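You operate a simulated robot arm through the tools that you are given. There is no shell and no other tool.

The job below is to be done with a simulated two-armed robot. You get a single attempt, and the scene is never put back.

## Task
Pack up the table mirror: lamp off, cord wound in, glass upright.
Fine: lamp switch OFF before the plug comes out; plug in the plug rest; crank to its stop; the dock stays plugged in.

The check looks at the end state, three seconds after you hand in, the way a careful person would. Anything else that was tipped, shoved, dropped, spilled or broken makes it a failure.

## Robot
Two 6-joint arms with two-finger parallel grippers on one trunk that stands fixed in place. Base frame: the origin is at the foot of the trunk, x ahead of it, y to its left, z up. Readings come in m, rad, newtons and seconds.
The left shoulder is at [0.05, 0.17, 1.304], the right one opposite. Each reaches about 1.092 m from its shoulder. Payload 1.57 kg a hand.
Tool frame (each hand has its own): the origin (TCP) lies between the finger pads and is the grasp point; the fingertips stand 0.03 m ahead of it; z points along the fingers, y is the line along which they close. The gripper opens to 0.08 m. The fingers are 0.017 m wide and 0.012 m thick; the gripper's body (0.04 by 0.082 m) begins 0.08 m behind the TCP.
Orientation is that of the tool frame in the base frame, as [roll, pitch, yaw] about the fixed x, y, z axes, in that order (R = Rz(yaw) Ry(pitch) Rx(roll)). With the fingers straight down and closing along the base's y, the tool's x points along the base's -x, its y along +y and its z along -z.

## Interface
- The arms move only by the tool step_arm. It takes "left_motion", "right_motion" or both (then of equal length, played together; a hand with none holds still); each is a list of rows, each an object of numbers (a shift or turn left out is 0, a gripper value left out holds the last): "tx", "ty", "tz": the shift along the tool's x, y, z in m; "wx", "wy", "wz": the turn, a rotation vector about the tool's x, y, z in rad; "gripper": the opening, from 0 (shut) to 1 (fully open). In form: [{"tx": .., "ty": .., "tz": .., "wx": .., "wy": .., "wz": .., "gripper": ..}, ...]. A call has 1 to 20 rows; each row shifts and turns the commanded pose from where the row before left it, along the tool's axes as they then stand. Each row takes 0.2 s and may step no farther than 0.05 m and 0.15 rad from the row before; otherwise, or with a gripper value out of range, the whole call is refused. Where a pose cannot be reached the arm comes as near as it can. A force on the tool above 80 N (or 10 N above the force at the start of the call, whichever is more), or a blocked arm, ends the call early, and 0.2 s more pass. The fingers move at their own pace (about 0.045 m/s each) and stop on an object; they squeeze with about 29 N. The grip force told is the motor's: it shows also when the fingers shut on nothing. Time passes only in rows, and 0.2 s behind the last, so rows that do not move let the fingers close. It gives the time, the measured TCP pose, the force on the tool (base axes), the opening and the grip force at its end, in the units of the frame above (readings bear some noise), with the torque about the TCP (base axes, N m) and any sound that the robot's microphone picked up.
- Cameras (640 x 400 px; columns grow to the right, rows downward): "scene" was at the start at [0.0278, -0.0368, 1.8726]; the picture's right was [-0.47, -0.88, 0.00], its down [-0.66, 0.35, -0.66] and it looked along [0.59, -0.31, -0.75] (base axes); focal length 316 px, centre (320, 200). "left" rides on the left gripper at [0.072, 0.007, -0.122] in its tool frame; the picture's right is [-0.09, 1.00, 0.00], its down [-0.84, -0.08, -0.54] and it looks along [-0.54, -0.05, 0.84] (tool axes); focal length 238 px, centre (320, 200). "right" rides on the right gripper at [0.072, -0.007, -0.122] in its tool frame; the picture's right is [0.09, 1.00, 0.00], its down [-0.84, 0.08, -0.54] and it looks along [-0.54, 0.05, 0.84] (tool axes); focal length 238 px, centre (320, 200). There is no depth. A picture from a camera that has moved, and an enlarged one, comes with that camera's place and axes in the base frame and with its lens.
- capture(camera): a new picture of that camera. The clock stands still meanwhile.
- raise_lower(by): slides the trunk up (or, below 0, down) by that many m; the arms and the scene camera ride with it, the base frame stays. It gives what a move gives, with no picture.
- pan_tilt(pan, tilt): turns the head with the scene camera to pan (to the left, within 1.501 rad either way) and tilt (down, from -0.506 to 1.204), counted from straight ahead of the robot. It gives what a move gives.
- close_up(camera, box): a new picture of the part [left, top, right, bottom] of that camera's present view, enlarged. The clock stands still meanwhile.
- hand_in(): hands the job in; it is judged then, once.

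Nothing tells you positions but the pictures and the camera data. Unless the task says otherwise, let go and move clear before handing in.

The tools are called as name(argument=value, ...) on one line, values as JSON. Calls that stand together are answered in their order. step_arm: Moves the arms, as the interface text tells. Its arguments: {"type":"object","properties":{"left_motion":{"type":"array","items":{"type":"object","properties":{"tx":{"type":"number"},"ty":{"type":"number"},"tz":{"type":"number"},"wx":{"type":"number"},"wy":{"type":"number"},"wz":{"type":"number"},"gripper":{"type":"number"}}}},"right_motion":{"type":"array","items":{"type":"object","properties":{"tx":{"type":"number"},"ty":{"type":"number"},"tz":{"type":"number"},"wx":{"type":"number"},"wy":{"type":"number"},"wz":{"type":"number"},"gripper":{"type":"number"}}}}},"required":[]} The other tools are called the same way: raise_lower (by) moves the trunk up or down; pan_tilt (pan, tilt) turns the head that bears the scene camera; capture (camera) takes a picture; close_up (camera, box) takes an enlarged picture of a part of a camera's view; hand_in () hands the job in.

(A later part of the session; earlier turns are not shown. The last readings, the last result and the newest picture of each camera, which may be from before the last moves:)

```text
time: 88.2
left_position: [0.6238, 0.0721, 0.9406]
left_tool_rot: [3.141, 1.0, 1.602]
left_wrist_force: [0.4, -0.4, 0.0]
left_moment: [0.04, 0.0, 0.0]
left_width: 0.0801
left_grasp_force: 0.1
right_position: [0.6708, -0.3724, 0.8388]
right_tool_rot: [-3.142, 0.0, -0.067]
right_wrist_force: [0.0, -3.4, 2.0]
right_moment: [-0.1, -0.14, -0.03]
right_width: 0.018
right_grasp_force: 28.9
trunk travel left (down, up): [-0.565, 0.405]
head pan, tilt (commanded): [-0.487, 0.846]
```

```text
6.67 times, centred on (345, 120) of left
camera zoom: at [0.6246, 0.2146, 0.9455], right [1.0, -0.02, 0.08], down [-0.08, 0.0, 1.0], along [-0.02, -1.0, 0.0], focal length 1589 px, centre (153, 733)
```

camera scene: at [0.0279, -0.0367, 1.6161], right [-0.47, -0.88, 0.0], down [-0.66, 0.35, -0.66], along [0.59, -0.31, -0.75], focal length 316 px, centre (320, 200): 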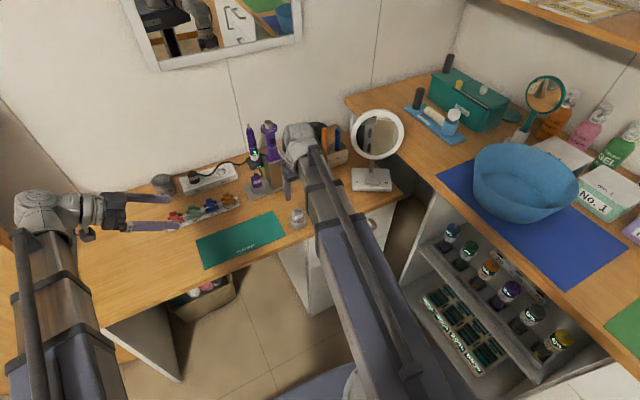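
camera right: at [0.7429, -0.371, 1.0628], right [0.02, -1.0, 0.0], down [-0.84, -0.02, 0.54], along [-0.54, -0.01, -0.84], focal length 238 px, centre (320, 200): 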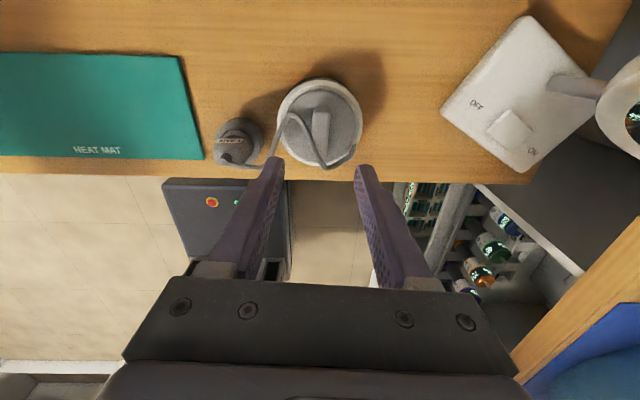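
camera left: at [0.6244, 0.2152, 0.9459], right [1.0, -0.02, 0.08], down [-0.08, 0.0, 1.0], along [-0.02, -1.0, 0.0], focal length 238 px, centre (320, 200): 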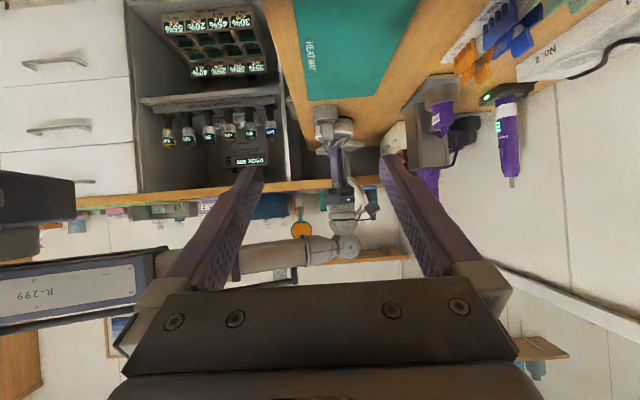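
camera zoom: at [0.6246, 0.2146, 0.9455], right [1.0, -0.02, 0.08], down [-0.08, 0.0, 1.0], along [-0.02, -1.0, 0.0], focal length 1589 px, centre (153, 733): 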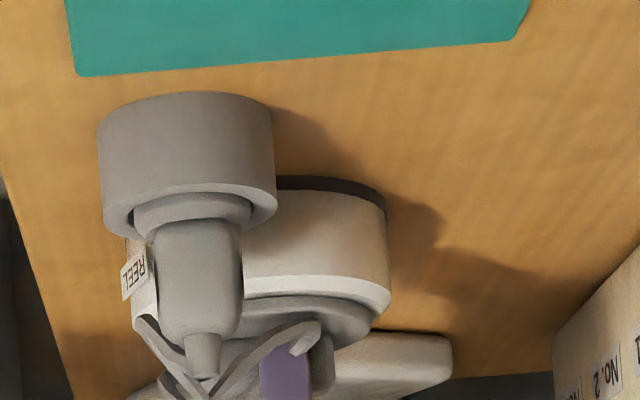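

step_arm(right_motion=[{"wz": -0.1}, {"wz": -0.1}, {"wz": -0.1}, {"wz": -0.1}, {"wz": -0.1}, {"wz": -0.1}, {}])

close_up(camera="right", box=[230, 100, 410, 212])

close_up(camera="left", box=[310, 90, 380, 150])

close_up(camera="scene", box=[270, 140, 350, 240])

```text
time: 89.8
left_position: [0.6224, 0.0732, 0.9405]
left_tool_rot: [-3.14, 0.998, 1.602]
left_wrist_force: [0.8, 0.9, -0.5]
left_moment: [0.02, 0.0, 0.01]
left_width: 0.0801
left_grasp_force: 0.0
right_position: [0.672, -0.3735, 0.839]
right_tool_rot: [-3.141, -0.001, 0.533]
right_wrist_force: [-0.5, 2.0, 0.0]
right_moment: [0.07, -0.09, 0.0]
right_width: 0.018
right_grasp_force: 29.4
trunk travel left (down, up): [-0.565, 0.405]
head pan, tilt (commanded): [-0.487, 0.846]
```

```text
3.56 times, centred on (320, 156) of right
camera zoom: at [0.7298, -0.3304, 0.962], right [0.59, -0.81, 0.0], down [-0.68, -0.49, 0.54], along [-0.44, -0.32, -0.84], focal length 848 px, centre (320, 356)
```

zoom: 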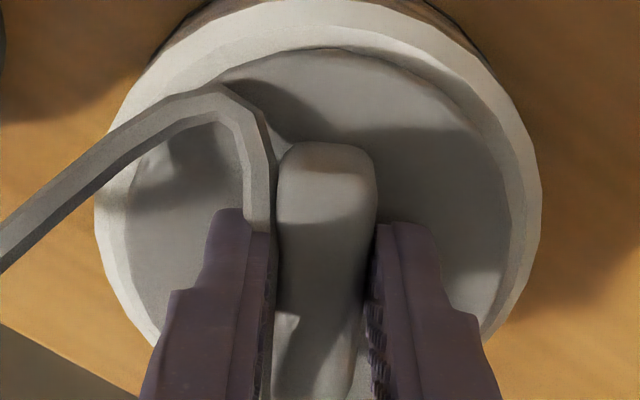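

```text
6.67 times, centred on (345, 120) of left
camera zoom: at [0.6247, 0.2149, 0.9454], right [1.0, -0.02, 0.08], down [-0.08, 0.0, 1.0], along [-0.02, -1.0, 0.0], focal length 1589 px, centre (153, 733)
```

zoom: 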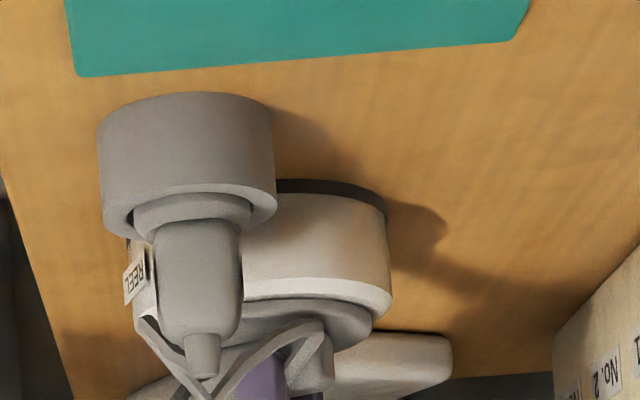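

```text
4.00 times, centred on (310, 190) of scene
camera zoom: at [0.0278, -0.0366, 1.5181], right [-0.47, -0.88, 0.0], down [-0.66, 0.35, -0.66], along [0.59, -0.31, -0.75], focal length 1263 px, centre (360, 240)
```

zoom: 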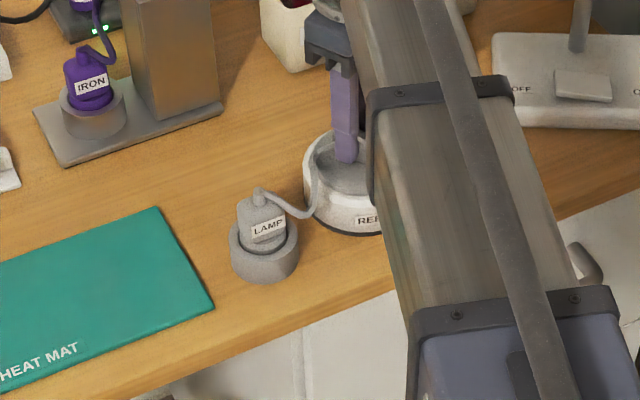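

Counterclockwise, the crank turns freely and the body stays still. Continuing counterclockwise.

step_arm(right_motion=[{"wz": -0.1}, {"wz": -0.1}, {"wz": -0.1}, {"wz": -0.1}, {"wz": -0.1}, {"wz": -0.1}, {"wz": -0.1}, {"wz": -0.1}, {"wz": -0.1}, {"wz": -0.1}, {}])

close_up(camera="right", box=[230, 100, 410, 212])

close_up(camera="left", box=[310, 90, 380, 150])

```text
time: 92.2
left_position: [0.6239, 0.0722, 0.9412]
left_tool_rot: [-3.141, 0.998, 1.603]
left_wrist_force: [-0.5, -0.1, -1.6]
left_moment: [0.01, 0.03, 0.01]
left_width: 0.0802
left_grasp_force: 0.0
right_position: [0.6704, -0.3741, 0.8407]
right_tool_rot: [-3.141, 0.0, 1.532]
right_wrist_force: [-0.8, -0.7, 0.4]
right_moment: [-0.16, 0.03, -0.12]
right_width: 0.0177
right_grasp_force: 29.6
trunk travel left (down, up): [-0.565, 0.405]
head pan, tilt (commanded): [-0.487, 0.846]
```

```text
3.56 times, centred on (320, 156) of right
camera zoom: at [0.6671, -0.3, 0.962], right [1.0, 0.05, 0.0], down [0.05, -0.84, 0.54], along [0.03, -0.54, -0.84], focal length 848 px, centre (320, 356)
```

zoom: 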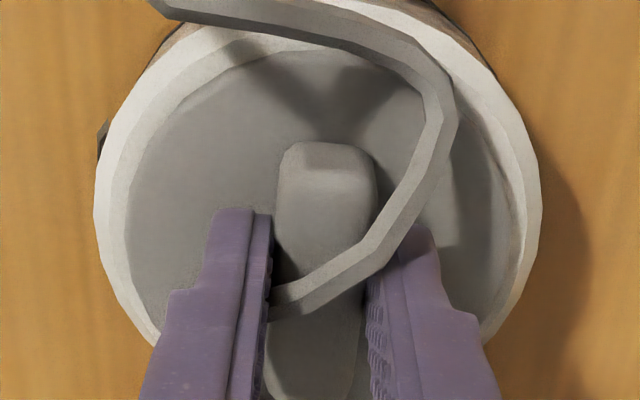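

```text
6.67 times, centred on (345, 120) of left
camera zoom: at [0.6247, 0.2149, 0.9455], right [1.0, -0.02, 0.08], down [-0.08, 0.0, 1.0], along [-0.02, -1.0, 0.0], focal length 1589 px, centre (153, 733)
```

zoom: 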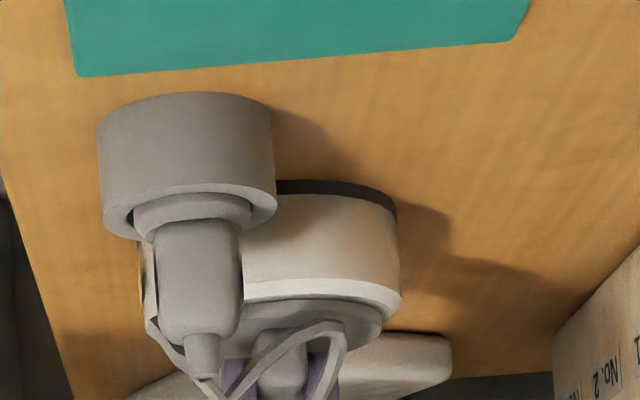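

close_up(camera="scene", box=[270, 140, 350, 240])

close_up(camera="left", box=[318, 100, 358, 150])

```text
4.00 times, centred on (310, 190) of scene
camera zoom: at [0.0278, -0.0367, 1.5181], right [-0.47, -0.88, 0.0], down [-0.66, 0.35, -0.66], along [0.59, -0.31, -0.75], focal length 1263 px, centre (360, 240)
```

zoom: 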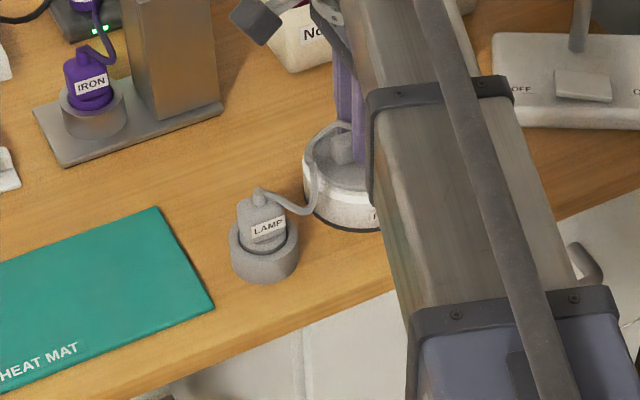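

```text
8.00 times, centred on (338, 125) of left
camera zoom: at [0.6247, 0.2149, 0.9455], right [1.0, -0.02, 0.08], down [-0.08, 0.0, 1.0], along [-0.02, -1.0, 0.0], focal length 1907 px, centre (176, 800)
```

zoom: 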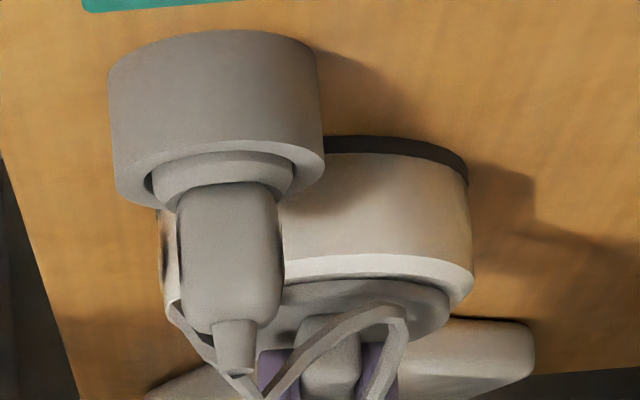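

The body is back at its original orientation, and it only turned at the two ends of the crank's travel. So the crank's range seems to be from where it started to about 74° clockwise. I'll test that by turning clockwise in stages and reading the torque.

step_arm(right_motion=[{"wz": 0.1}, {"wz": 0.1}, {"wz": 0.1}, {"wz": 0.1}, {"wz": 0.1}, {}])

step_arm(right_motion=[{"wz": 0.1}, {"wz": 0.1}, {"wz": 0.1}, {"wz": 0.1}, {"wz": 0.1}, {}])

close_up(camera="left", box=[318, 100, 358, 150])

close_up(camera="scene", box=[270, 140, 350, 240])

```text
time: 93.7
left_position: [0.6235, 0.073, 0.9406]
left_tool_rot: [-3.141, 0.998, 1.603]
left_wrist_force: [0.6, 0.2, 0.1]
left_moment: [-0.01, -0.01, -0.01]
left_width: 0.0796
left_grasp_force: 0.0
right_position: [0.6716, -0.3732, 0.84]
right_tool_rot: [-3.14, 0.001, 1.029]
right_wrist_force: [0.2, -1.9, 1.1]
right_moment: [0.15, -0.14, 0.01]
right_width: 0.0176
right_grasp_force: 29.1
trunk travel left (down, up): [-0.565, 0.405]
head pan, tilt (commanded): [-0.487, 0.846]
```

```text
time: 95.0
left_position: [0.6233, 0.0722, 0.9408]
left_tool_rot: [-3.14, 0.998, 1.6]
left_wrist_force: [0.4, -0.7, 0.8]
left_moment: [0.0, -0.03, 0.02]
left_width: 0.08
left_grasp_force: 0.0
right_position: [0.67, -0.3726, 0.8392]
right_tool_rot: [3.141, -0.001, 0.532]
right_wrist_force: [1.7, -1.1, 0.4]
right_moment: [-0.02, -0.21, 0.0]
right_width: 0.0177
right_grasp_force: 28.8
trunk travel left (down, up): [-0.565, 0.405]
head pan, tilt (commanded): [-0.487, 0.846]
```

```text
8.00 times, centred on (338, 125) of left
camera zoom: at [0.6247, 0.2148, 0.9454], right [1.0, -0.02, 0.08], down [-0.08, 0.0, 1.0], along [-0.02, -1.0, 0.0], focal length 1907 px, centre (176, 800)
```

zoom: 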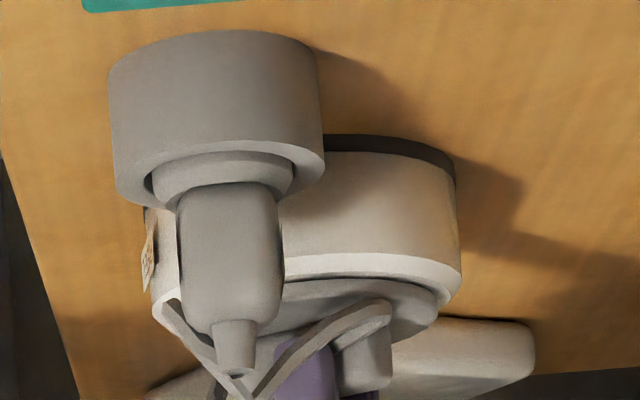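

```text
4.00 times, centred on (310, 190) of scene
camera zoom: at [0.0278, -0.0368, 1.5181], right [-0.47, -0.88, 0.0], down [-0.66, 0.35, -0.66], along [0.59, -0.31, -0.75], focal length 1263 px, centre (360, 240)
```

zoom: 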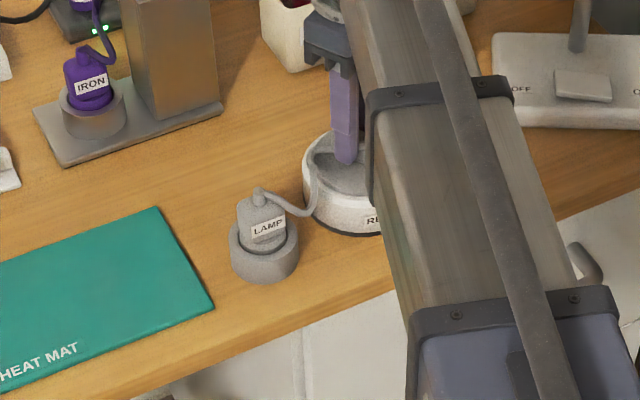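

step_arm(right_motion=[{"wz": 0.1}, {"wz": 0.1}, {"wz": 0.1}, {"wz": 0.1}, {}])

close_up(camera="left", box=[318, 100, 358, 150])

step_arm(right_motion=[{"wz": 0.1}, {"wz": 0.1}, {"wz": 0.1}, {"wz": 0.1}, {}])

close_up(camera="left", box=[318, 100, 358, 150])

close_up(camera="scene", box=[270, 140, 350, 240])

```text
time: 96.2
left_position: [0.6238, 0.0724, 0.9408]
left_tool_rot: [3.141, 0.997, 1.602]
left_wrist_force: [-0.1, -0.2, -0.7]
left_moment: [-0.02, -0.01, -0.02]
left_width: 0.0798
left_grasp_force: 0.0
right_position: [0.6718, -0.3748, 0.8387]
right_tool_rot: [3.14, 0.003, 0.13]
right_wrist_force: [0.1, -0.9, -0.3]
right_moment: [-0.07, -0.05, 0.06]
right_width: 0.0177
right_grasp_force: 28.3
trunk travel left (down, up): [-0.565, 0.405]
head pan, tilt (commanded): [-0.487, 0.846]
```

```text
8.00 times, centred on (338, 125) of left
camera zoom: at [0.6247, 0.2148, 0.9454], right [1.0, -0.02, 0.08], down [-0.08, 0.0, 1.0], along [-0.02, -1.0, 0.0], focal length 1907 px, centre (176, 800)
```

zoom: 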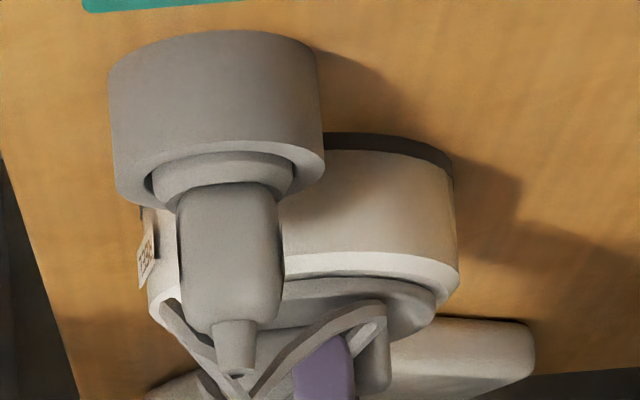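

```text
time: 97.5
left_position: [0.6228, 0.0737, 0.9409]
left_tool_rot: [3.141, 0.998, 1.601]
left_wrist_force: [-0.2, -0.4, -0.3]
left_moment: [-0.02, -0.02, 0.0]
left_width: 0.0799
left_grasp_force: 0.0
right_position: [0.6676, -0.3846, 0.8395]
right_tool_rot: [-3.138, 0.0, -0.207]
right_wrist_force: [3.1, 2.9, 0.5]
right_moment: [-0.03, 0.08, -0.04]
right_width: 0.0176
right_grasp_force: 29.3
right hand out of reach, approached as far as the arm can: row 4
trunk travel left (down, up): [-0.565, 0.405]
head pan, tilt (commanded): [-0.487, 0.846]
```

```text
8.00 times, centred on (338, 125) of left
camera zoom: at [0.6248, 0.2151, 0.9454], right [1.0, -0.02, 0.08], down [-0.08, 0.0, 1.0], along [-0.02, -1.0, 0.0], focal length 1907 px, centre (176, 800)
```

zoom: 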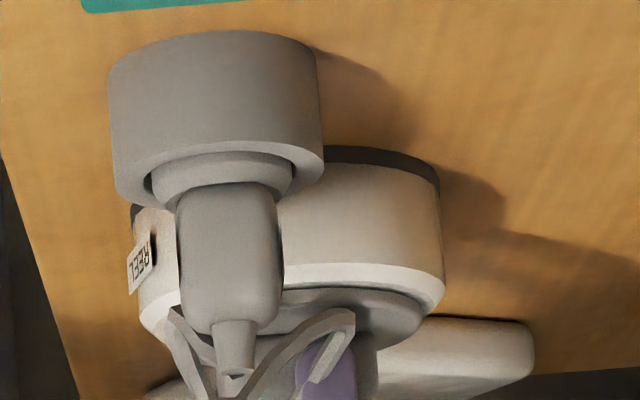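

```text
4.00 times, centred on (310, 190) of scene
camera zoom: at [0.0279, -0.0365, 1.5181], right [-0.47, -0.88, 0.0], down [-0.66, 0.35, -0.66], along [0.59, -0.31, -0.75], focal length 1263 px, centre (360, 240)
```

zoom: 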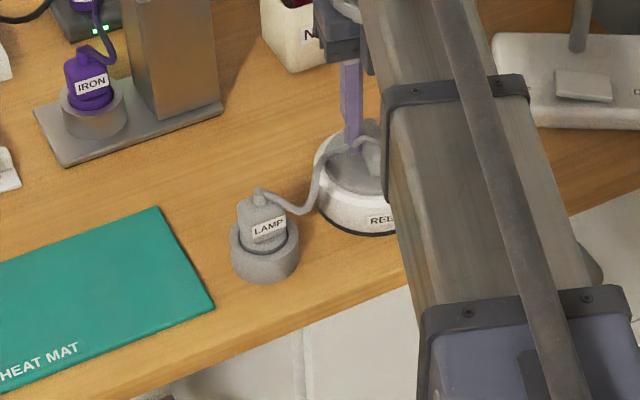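

The wrist hit its limit near yaw -0.2 and the hand dragged the reel about 1 cm. I'll undo that at once: turn back slightly and return the grip to (0.6705, -0.3735).

step_arm(right_motion=[{"wz": -0.06}, {"tx": 0.0004, "ty": -0.004}, {"tx": 0.0003, "ty": -0.004}, {"ty": -0.003}, {}])

close_up(camera="left", box=[318, 100, 358, 150])

close_up(camera="scene", box=[270, 140, 350, 240])

```text
time: 98.7
left_position: [0.6224, 0.0735, 0.9406]
left_tool_rot: [3.141, 0.998, 1.603]
left_wrist_force: [-0.9, 0.2, 0.0]
left_moment: [-0.03, 0.0, 0.0]
left_width: 0.08
left_grasp_force: 0.1
right_position: [0.6693, -0.3733, 0.8397]
right_tool_rot: [-3.138, 0.001, -0.144]
right_wrist_force: [-0.2, -3.8, -0.1]
right_moment: [-0.17, -0.07, 0.04]
right_width: 0.0179
right_grasp_force: 28.6
trunk travel left (down, up): [-0.565, 0.405]
head pan, tilt (commanded): [-0.487, 0.846]
```

```text
8.00 times, centred on (338, 125) of left
camera zoom: at [0.6248, 0.2147, 0.9454], right [1.0, -0.02, 0.08], down [-0.08, 0.0, 1.0], along [-0.02, -1.0, 0.0], focal length 1907 px, centre (176, 800)
```

zoom: 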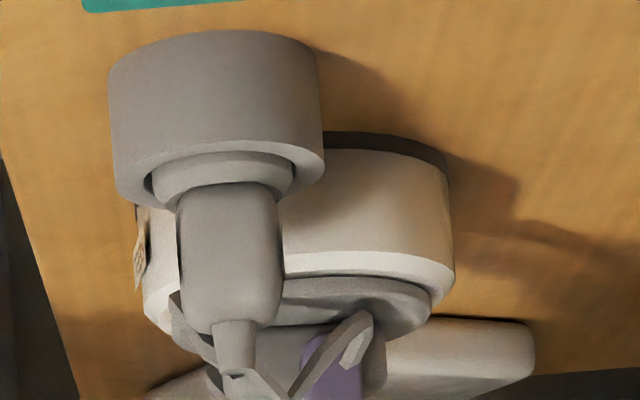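

```text
4.00 times, centred on (310, 190) of scene
camera zoom: at [0.0279, -0.0371, 1.5181], right [-0.47, -0.88, 0.0], down [-0.66, 0.35, -0.66], along [0.59, -0.31, -0.75], focal length 1263 px, centre (360, 240)
```

zoom: 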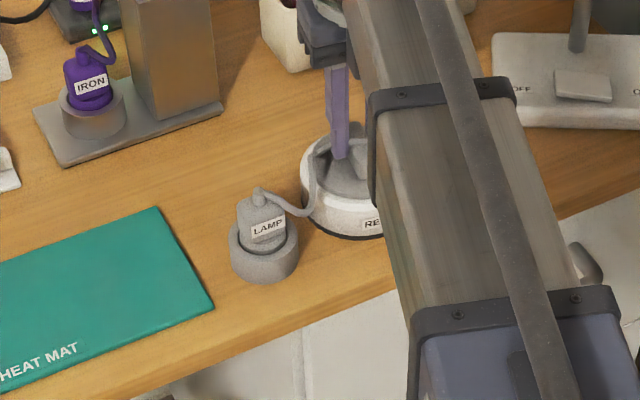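

The crank has in fact turned 89° relative to the body, with the cord getting gradually shorter, so clockwise is the winding direction; the wrist limit simply ended my stroke. I'll release, rotate the open hand back a full turn around the bar, re-grip, and then wind with a long clockwise stroke.

step_arm(right_motion=[{"gripper": 1}, {"gripper": 1}, {"gripper": 1}, {"gripper": 1}, {"gripper": 1}, {"gripper": 1}])

raise_lower(by=0.006)

step_arm(right_motion=[{"wz": -0.149}, {"wz": -0.149}, {"wz": -0.149}, {"wz": -0.149}, {"wz": -0.149}, {"wz": -0.149}, {"wz": -0.149}, {"wz": -0.149}, {"wz": -0.149}, {"wz": -0.149}, {"wz": -0.149}, {"wz": -0.149}, {"wz": -0.149}, {"wz": -0.149}, {"wz": -0.149}, {"wz": -0.149}, {"wz": -0.149}, {"wz": -0.149}, {"wz": -0.149}, {"wz": -0.149}])

```text
time: 100.0
left_position: [0.6236, 0.0707, 0.9412]
left_tool_rot: [-3.142, 0.998, 1.601]
left_wrist_force: [1.0, -0.2, -0.1]
left_moment: [0.02, 0.0, 0.01]
left_width: 0.08
left_grasp_force: 0.1
right_position: [0.6679, -0.3726, 0.8398]
right_tool_rot: [-3.139, 0.0, -0.144]
right_wrist_force: [0.3, -0.5, -0.6]
right_moment: [-0.01, -0.01, 0.02]
right_width: 0.0801
right_grasp_force: 0.0
trunk travel left (down, up): [-0.565, 0.405]
head pan, tilt (commanded): [-0.487, 0.846]
```

```text
time: 100.6
left_position: [0.6233, 0.0723, 0.946]
left_tool_rot: [-3.141, 0.998, 1.601]
left_wrist_force: [0.6, -0.1, -0.5]
left_moment: [0.01, 0.02, 0.02]
left_width: 0.0803
left_grasp_force: 0.0
right_position: [0.6685, -0.3728, 0.8459]
right_tool_rot: [-3.138, -0.001, -0.143]
right_wrist_force: [0.3, -0.6, 0.1]
right_moment: [0.02, -0.01, 0.0]
right_width: 0.0801
right_grasp_force: 0.0
trunk travel left (down, up): [-0.571, 0.399]
head pan, tilt (commanded): [-0.487, 0.846]
```

```text
time: 104.8
left_position: [0.6219, 0.0725, 0.9472]
left_tool_rot: [-3.141, 1.0, 1.603]
left_wrist_force: [-0.8, -0.7, -0.5]
left_moment: [-0.02, -0.01, 0.01]
left_width: 0.08
left_grasp_force: 0.0
right_position: [0.6688, -0.3731, 0.8458]
right_tool_rot: [3.139, 0.0, 2.841]
right_wrist_force: [-0.1, 0.1, 0.5]
right_moment: [0.05, 0.0, -0.02]
right_width: 0.0798
right_grasp_force: 0.0
trunk travel left (down, up): [-0.571, 0.399]
head pan, tilt (commanded): [-0.487, 0.846]
```

step_arm(right_motion=[{"wz": -0.149}, {"wz": -0.149}, {"wz": -0.149}, {"wz": -0.149}, {"wz": -0.149}, {"wz": -0.149}, {"wz": -0.149}, {"wz": -0.149}, {"wz": -0.149}, {"wz": -0.149}, {"wz": -0.149}, {"wz": -0.149}, {"wz": -0.149}, {"wz": -0.149}, {"wz": -0.149}, {"wz": -0.149}, {"wz": -0.149}, {"wz": -0.149}])

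capture(camera="right")

close_up(camera="right", box=[230, 100, 410, 212])

close_up(camera="left", box=[318, 100, 358, 150])

```text
time: 108.6
left_position: [0.6235, 0.0731, 0.9466]
left_tool_rot: [-3.14, 0.998, 1.601]
left_wrist_force: [-0.2, -0.1, -0.2]
left_moment: [0.01, -0.03, -0.01]
left_width: 0.0803
left_grasp_force: 0.0
right_position: [0.6687, -0.3735, 0.8455]
right_tool_rot: [-3.139, 0.001, -0.762]
right_wrist_force: [-0.3, 0.4, -1.2]
right_moment: [-0.01, 0.0, 0.03]
right_width: 0.0801
right_grasp_force: 0.0
trunk travel left (down, up): [-0.571, 0.399]
head pan, tilt (commanded): [-0.487, 0.846]
```

```text
taken
camera right: at [0.7256, -0.4177, 0.9679], right [-0.62, -0.78, 0.0], down [-0.66, 0.52, 0.54], along [-0.42, 0.34, -0.84], focal length 238 px, centre (320, 200)
```

right: 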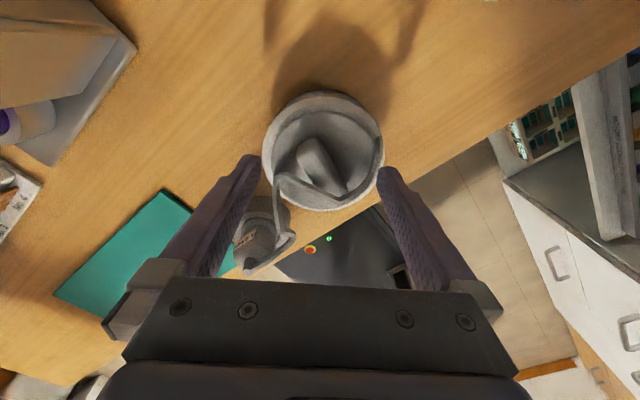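

```text
3.56 times, centred on (320, 156) of right
camera zoom: at [0.7256, -0.4177, 0.9679], right [-0.62, -0.78, 0.0], down [-0.66, 0.52, 0.54], along [-0.42, 0.34, -0.84], focal length 848 px, centre (320, 356)
```

zoom: 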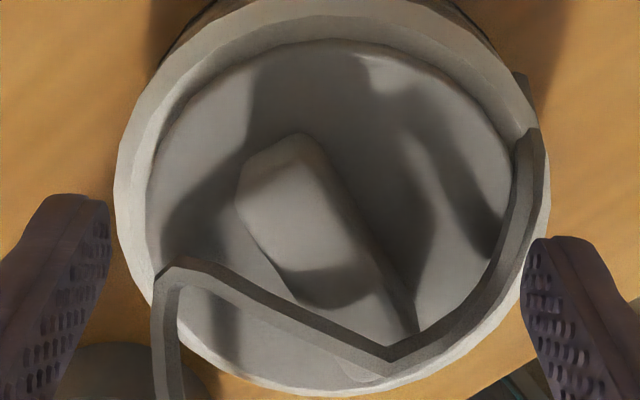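

```text
8.00 times, centred on (338, 125) of left
camera zoom: at [0.6247, 0.2149, 0.9514], right [1.0, -0.02, 0.08], down [-0.08, 0.0, 1.0], along [-0.02, -1.0, 0.0], focal length 1907 px, centre (176, 800)
```

zoom: 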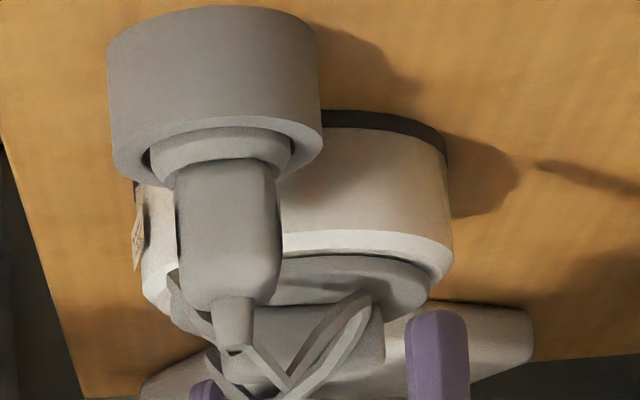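

No limit so far going back. A last 0.62 rad aligns the fingers with the bar again.

step_arm(right_motion=[{"wz": -0.125}, {"wz": -0.125}, {"wz": -0.125}, {"wz": -0.125}, {"wz": -0.12}, {}])

close_up(camera="right", box=[230, 100, 410, 212])

```text
time: 110.0
left_position: [0.6229, 0.0727, 0.9468]
left_tool_rot: [3.141, 0.996, 1.603]
left_wrist_force: [0.5, 0.0, -0.2]
left_moment: [-0.03, -0.02, -0.01]
left_width: 0.08
left_grasp_force: 0.1
right_position: [0.6691, -0.3734, 0.8469]
right_tool_rot: [-3.139, 0.001, -0.453]
right_wrist_force: [-0.2, -1.0, -0.1]
right_moment: [-0.03, 0.0, 0.01]
right_width: 0.08
right_grasp_force: 0.3
right hand out of reach, approached as far as the arm can: row 3, 4, 5
trunk travel left (down, up): [-0.571, 0.399]
head pan, tilt (commanded): [-0.487, 0.846]
```

```text
3.56 times, centred on (320, 156) of right
camera zoom: at [0.7366, -0.3983, 0.968], right [-0.35, -0.94, 0.0], down [-0.79, 0.29, 0.54], along [-0.51, 0.19, -0.84], focal length 848 px, centre (320, 356)
```

zoom: 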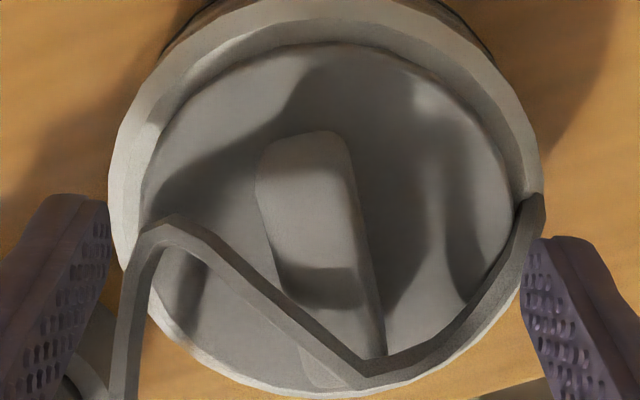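

The wrist limit leaves the fingers 0.31 rad short of the bar's angle, but closing will simply turn the bar clockwise into line, which is the winding direction. I'll lower with a slight downward press to hold the body, then close.

raise_lower(by=-0.0075)

step_arm(right_motion=[{"gripper": 0.5}, {"gripper": 0.5}, {"gripper": 0.4}, {"gripper": 0}, {"gripper": 0}, {"gripper": 0}, {}])

close_up(camera="right", box=[230, 100, 410, 212])

close_up(camera="left", box=[318, 100, 358, 150])

```text
time: 110.6
left_position: [0.6225, 0.0729, 0.9381]
left_tool_rot: [3.141, 1.0, 1.605]
left_wrist_force: [0.0, -0.2, 0.2]
left_moment: [0.02, 0.02, 0.0]
left_width: 0.08
left_grasp_force: 0.1
right_position: [0.6689, -0.3735, 0.8382]
right_tool_rot: [-3.138, -0.001, -0.452]
right_wrist_force: [0.1, -0.5, 0.3]
right_moment: [-0.01, 0.0, -0.02]
right_width: 0.0799
right_grasp_force: 0.1
trunk travel left (down, up): [-0.563, 0.407]
head pan, tilt (commanded): [-0.487, 0.846]
```

```text
time: 112.2
left_position: [0.6234, 0.0721, 0.9394]
left_tool_rot: [3.14, 0.999, 1.602]
left_wrist_force: [0.2, -0.2, -0.1]
left_moment: [-0.02, 0.01, -0.01]
left_width: 0.0797
left_grasp_force: 0.0
right_position: [0.6687, -0.3746, 0.8386]
right_tool_rot: [-3.137, 0.0, -0.451]
right_wrist_force: [-2.0, -4.5, 0.8]
right_moment: [-0.18, 0.2, 0.03]
right_width: 0.0175
right_grasp_force: 28.9
trunk travel left (down, up): [-0.563, 0.407]
head pan, tilt (commanded): [-0.487, 0.846]
```

```text
3.56 times, centred on (320, 156) of right
camera zoom: at [0.7363, -0.3989, 0.9605], right [-0.35, -0.94, 0.0], down [-0.79, 0.29, 0.54], along [-0.51, 0.19, -0.84], focal length 848 px, centre (320, 356)
```

zoom: 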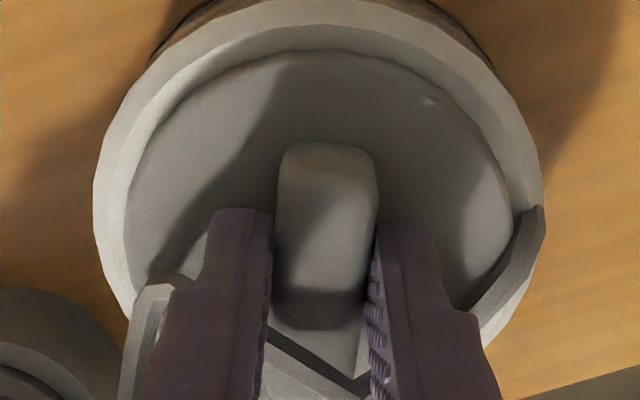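

```text
8.00 times, centred on (338, 125) of left
camera zoom: at [0.6246, 0.2146, 0.9441], right [1.0, -0.02, 0.08], down [-0.08, 0.0, 1.0], along [-0.02, -1.0, 0.0], focal length 1907 px, centre (176, 800)
```

zoom: 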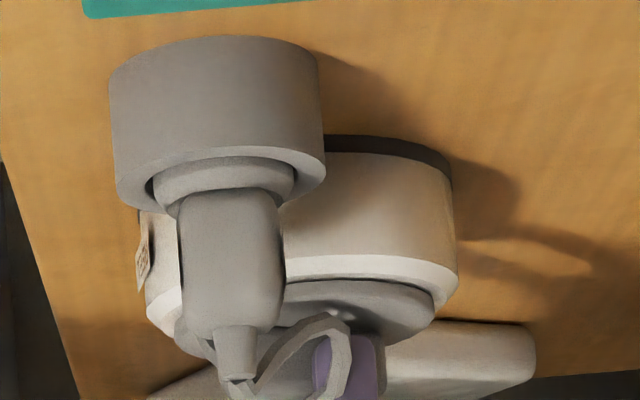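

raise_lower(by=-0.0015)

step_arm(right_motion=[{"wz": 0.1}, {"wz": 0.1}, {"wz": 0.1}, {"wz": 0.1}, {"wz": 0.1}, {"wz": 0.1}, {"wz": 0.1}, {"wz": 0.1}, {}])

close_up(camera="left", box=[318, 100, 358, 150])

```text
time: 112.7
left_position: [0.6226, 0.0728, 0.9389]
left_tool_rot: [3.137, 0.998, 1.601]
left_wrist_force: [0.3, 0.3, -0.3]
left_moment: [0.05, 0.0, -0.01]
left_width: 0.0797
left_grasp_force: 0.1
right_position: [0.6697, -0.3739, 0.8386]
right_tool_rot: [-3.137, -0.001, -0.453]
right_wrist_force: [3.9, -8.1, 25.0]
right_moment: [-0.16, 0.25, 0.02]
right_width: 0.0177
right_grasp_force: 28.8
trunk travel left (down, up): [-0.562, 0.408]
head pan, tilt (commanded): [-0.487, 0.846]
```

```text
time: 114.7
left_position: [0.6219, 0.073, 0.9389]
left_tool_rot: [3.139, 0.997, 1.598]
left_wrist_force: [-0.7, 0.6, 0.5]
left_moment: [0.0, 0.03, -0.04]
left_width: 0.0799
left_grasp_force: 0.0
right_position: [0.6688, -0.3722, 0.8369]
right_tool_rot: [-3.137, 0.006, -1.254]
right_wrist_force: [-4.7, 3.9, 5.5]
right_moment: [0.17, 0.38, -0.04]
right_width: 0.0178
right_grasp_force: 28.8
trunk travel left (down, up): [-0.562, 0.408]
head pan, tilt (commanded): [-0.487, 0.846]
```

```text
8.00 times, centred on (338, 125) of left
camera zoom: at [0.624, 0.2156, 0.9427], right [1.0, -0.02, 0.08], down [-0.08, 0.0, 1.0], along [-0.02, -1.0, 0.0], focal length 1907 px, centre (176, 800)
```

zoom: 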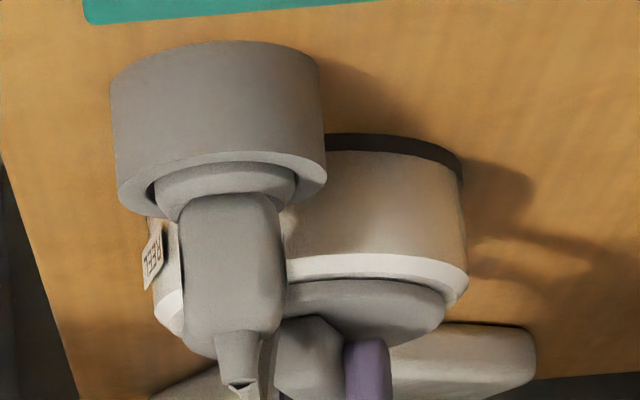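

The cord has become much shorter; it's clearly winding in. Continuing clockwise while watching for the stop.

step_arm(right_motion=[{"wz": 0.1}, {"wz": 0.1}, {"wz": 0.1}, {"wz": 0.1}, {"wz": 0.1}, {}])

close_up(camera="left", box=[318, 100, 358, 150])

close_up(camera="right", box=[230, 100, 410, 212])

close_up(camera="scene", box=[270, 140, 350, 240])

```text
time: 116.1
left_position: [0.6219, 0.0717, 0.9363]
left_tool_rot: [3.139, 0.998, 1.6]
left_wrist_force: [-0.6, -0.1, 1.0]
left_moment: [0.01, 0.04, 0.0]
left_width: 0.0799
left_grasp_force: 0.0
right_position: [0.6699, -0.3741, 0.8366]
right_tool_rot: [-3.14, 0.004, -1.754]
right_wrist_force: [1.2, -4.2, 10.2]
right_moment: [-0.26, 0.3, 0.35]
right_width: 0.0174
right_grasp_force: 28.8
trunk travel left (down, up): [-0.562, 0.408]
head pan, tilt (commanded): [-0.487, 0.846]
```

```text
8.00 times, centred on (338, 125) of left
camera zoom: at [0.6243, 0.2149, 0.9428], right [1.0, -0.02, 0.08], down [-0.08, 0.0, 1.0], along [-0.02, -1.0, 0.0], focal length 1907 px, centre (176, 800)
```

zoom: 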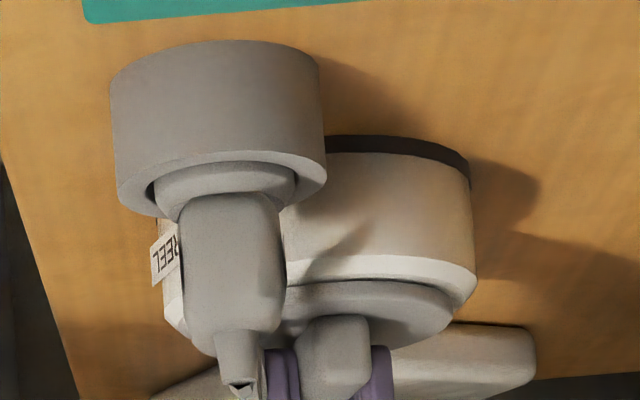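

```text
3.56 times, centred on (320, 156) of right
camera zoom: at [0.6623, -0.4454, 0.9593], right [-1.0, 0.09, 0.0], down [0.07, 0.84, 0.54], along [0.05, 0.54, -0.84], focal length 848 px, centre (320, 356)
```

zoom: 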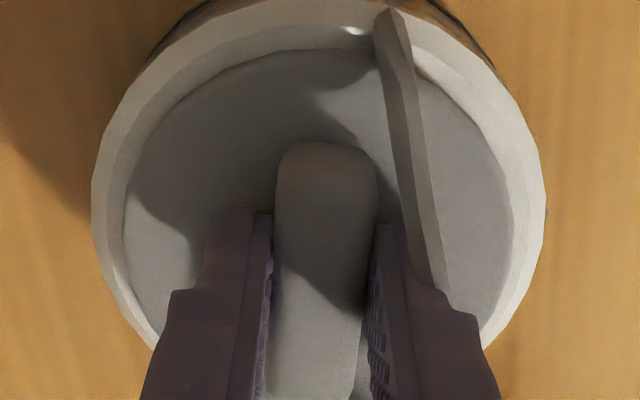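

```text
4.00 times, centred on (310, 190) of scene
camera zoom: at [0.0271, -0.0366, 1.5152], right [-0.47, -0.88, 0.0], down [-0.66, 0.35, -0.66], along [0.59, -0.31, -0.75], focal length 1263 px, centre (360, 240)
```

zoom: 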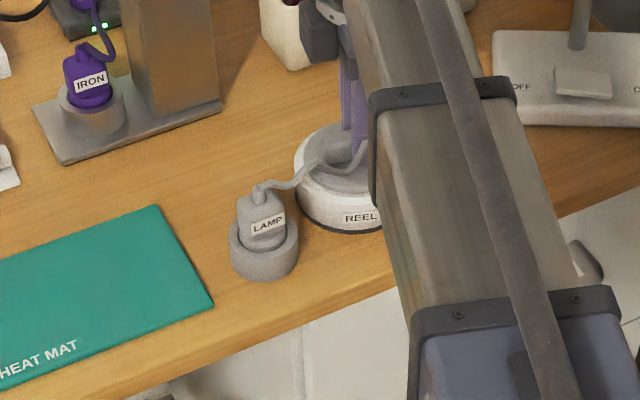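

A clear torque of 0.35 N·m has appeared, which may be the stop. I'll turn just a little more to confirm.

step_arm(right_motion=[{"wz": 0.06}, {"wz": 0.06}, {}])

close_up(camera="left", box=[318, 100, 358, 150])

close_up(camera="scene", box=[270, 140, 350, 240])

```text
time: 116.9
left_position: [0.622, 0.0735, 0.9381]
left_tool_rot: [3.14, 0.997, 1.602]
left_wrist_force: [0.1, -0.1, 0.4]
left_moment: [0.01, -0.04, 0.02]
left_width: 0.08
left_grasp_force: 0.0
right_position: [0.6689, -0.3721, 0.8377]
right_tool_rot: [-3.141, 0.006, -1.872]
right_wrist_force: [1.8, -0.2, 8.8]
right_moment: [0.01, -0.01, 0.34]
right_width: 0.0176
right_grasp_force: 29.0
trunk travel left (down, up): [-0.562, 0.408]
head pan, tilt (commanded): [-0.487, 0.846]
```

```text
8.00 times, centred on (338, 125) of left
camera zoom: at [0.6244, 0.2152, 0.9426], right [1.0, -0.02, 0.08], down [-0.08, 0.0, 1.0], along [-0.02, -1.0, 0.0], focal length 1907 px, centre (176, 800)
```

zoom: 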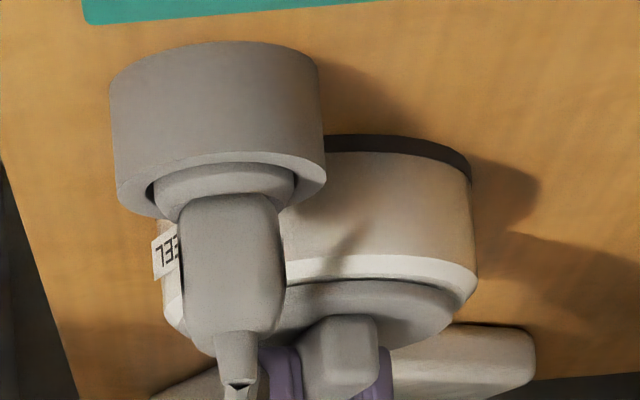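

```text
4.00 times, centred on (310, 190) of scene
camera zoom: at [0.0273, -0.0363, 1.5152], right [-0.47, -0.88, 0.0], down [-0.66, 0.35, -0.66], along [0.59, -0.31, -0.75], focal length 1263 px, centre (360, 240)
```

zoom: 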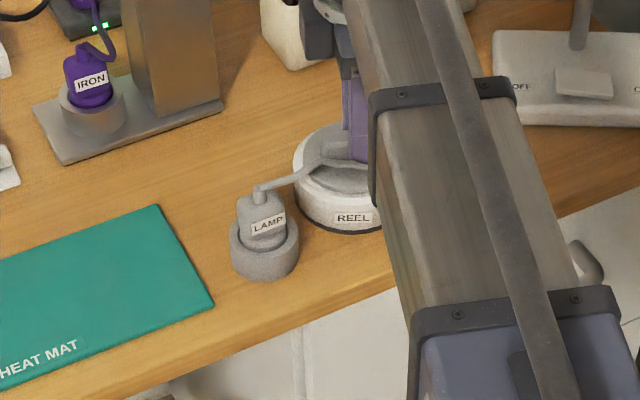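

The body now turns one-to-one with the bar and the cord is pulled in short and straight, so the crank is at its stop. I'll release the crank, lift off and inspect.

step_arm(right_motion=[{"gripper": 0.5}, {"gripper": 0.5}, {"gripper": 0.8}, {"gripper": 0.8}, {"gripper": 1}, {"gripper": 1}])

raise_lower(by=0.12)

capture(camera="right")

close_up(camera="right", box=[220, 40, 420, 165])

close_up(camera="left", box=[305, 70, 385, 130])

capture(camera="scene")

```text
time: 118.3
left_position: [0.623, 0.0727, 0.9375]
left_tool_rot: [-3.14, 0.999, 1.602]
left_wrist_force: [-0.2, 0.2, 0.3]
left_moment: [0.0, 0.02, -0.01]
left_width: 0.0803
left_grasp_force: 0.2
right_position: [0.6694, -0.3729, 0.8364]
right_tool_rot: [3.142, 0.005, -1.873]
right_wrist_force: [0.6, 0.8, -0.2]
right_moment: [-0.03, -0.02, 0.0]
right_width: 0.08
right_grasp_force: 0.0
trunk travel left (down, up): [-0.562, 0.408]
head pan, tilt (commanded): [-0.487, 0.846]
```

```text
time: 119.8
left_position: [0.624, 0.0728, 1.058]
left_tool_rot: [3.14, 0.999, 1.603]
left_wrist_force: [-0.7, -0.4, 0.2]
left_moment: [-0.02, -0.04, 0.0]
left_width: 0.0797
left_grasp_force: 0.0
right_position: [0.6673, -0.3746, 0.9563]
right_tool_rot: [-3.141, 0.004, -1.874]
right_wrist_force: [0.6, 0.3, -0.6]
right_moment: [0.01, 0.01, 0.03]
right_width: 0.08
right_grasp_force: 0.0
trunk travel left (down, up): [-0.682, 0.288]
head pan, tilt (commanded): [-0.487, 0.846]
```

```text
taken
camera right: at [0.654, -0.4437, 1.0786], right [-0.98, 0.21, 0.0], down [0.17, 0.82, 0.55], along [0.11, 0.53, -0.84], focal length 238 px, centre (320, 200)
```

right: 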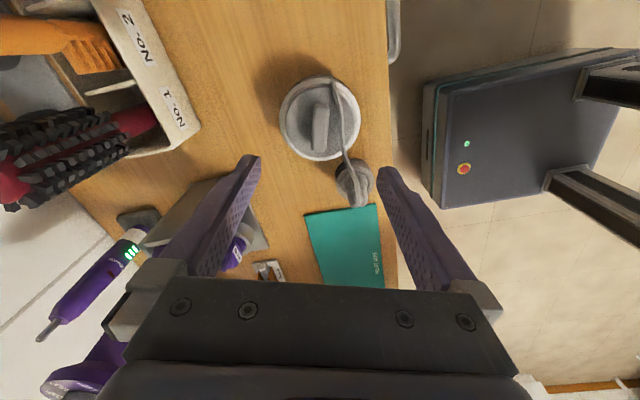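

```text
3.20 times, centred on (320, 102) of right
camera zoom: at [0.654, -0.4437, 1.0786], right [-0.98, 0.21, 0.0], down [0.17, 0.82, 0.55], along [0.11, 0.53, -0.84], focal length 763 px, centre (320, 512)
```

zoom: 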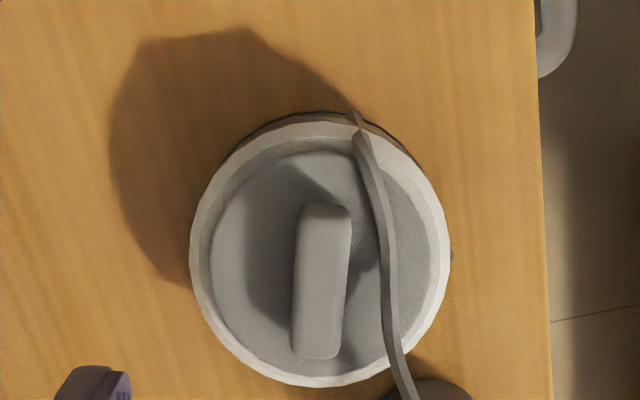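

```text
6.67 times, centred on (345, 100) of left
camera zoom: at [0.6248, 0.2149, 1.0623], right [1.0, -0.02, 0.08], down [-0.08, 0.0, 1.0], along [-0.02, -1.0, 0.0], focal length 1589 px, centre (153, 867)
```

zoom: 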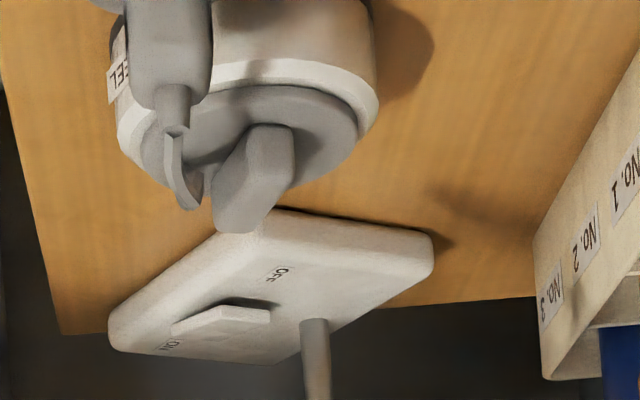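

```text
taken
camera scene: at [0.0279, -0.0367, 1.6351], right [-0.47, -0.88, 0.0], down [-0.66, 0.35, -0.66], along [0.59, -0.31, -0.75], focal length 316 px, centre (320, 200)
```

scene: 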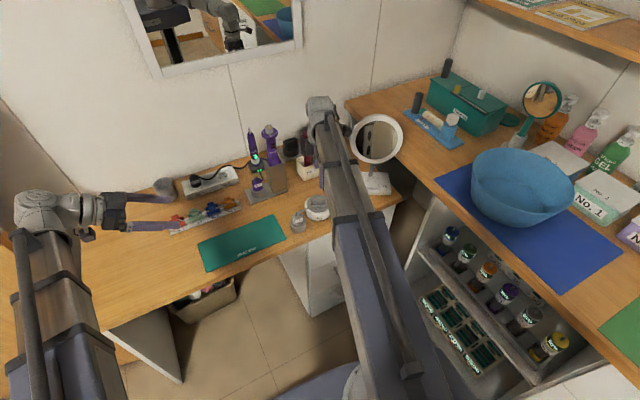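

The crank is at its stop, the cord is in, and the plug is upright in its rest. Next is the glass: I'll look closely at the mirror's tilt and hinge.

close_up(camera="scene", box=[340, 100, 420, 210])

close_up(camera="left", box=[300, 80, 420, 230])

capture(camera="left")

```text
3.64 times, centred on (380, 155) of scene
camera zoom: at [0.0279, -0.0367, 1.6351], right [-0.47, -0.88, 0.0], down [-0.66, 0.35, -0.66], along [0.59, -0.31, -0.75], focal length 1148 px, centre (102, 364)
```

zoom: 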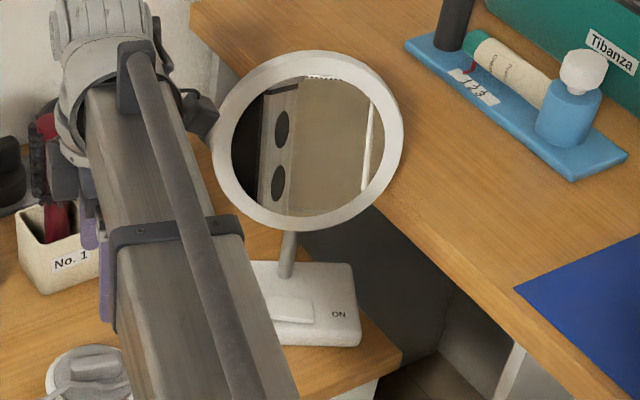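

```text
2.67 times, centred on (360, 155) of left
camera zoom: at [0.6248, 0.2149, 1.0623], right [1.0, -0.02, 0.08], down [-0.08, 0.0, 1.0], along [-0.02, -1.0, 0.0], focal length 636 px, centre (213, 320)
```

zoom: 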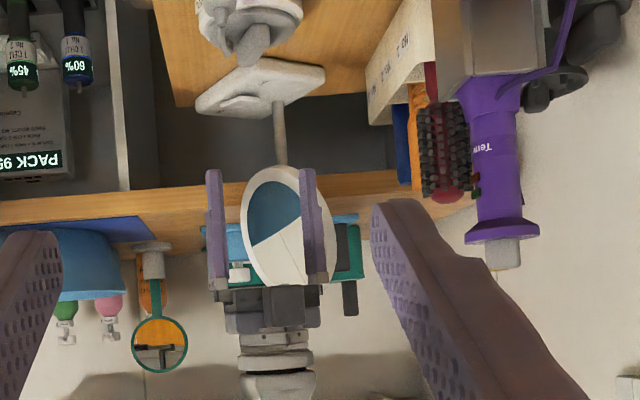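

```text
taken
camera left: at [0.6248, 0.2149, 1.0623], right [1.0, -0.02, 0.08], down [-0.08, 0.0, 1.0], along [-0.02, -1.0, 0.0], focal length 238 px, centre (320, 200)
```

left: 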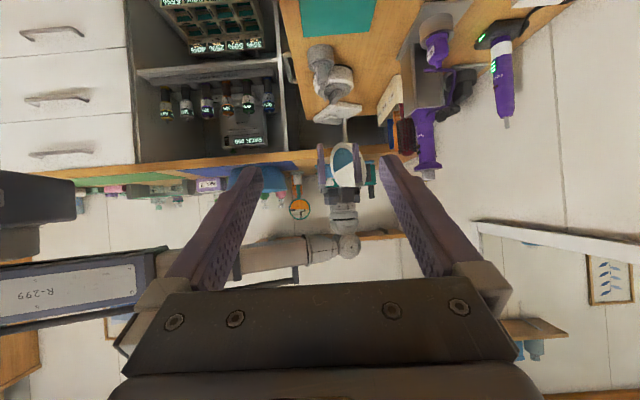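

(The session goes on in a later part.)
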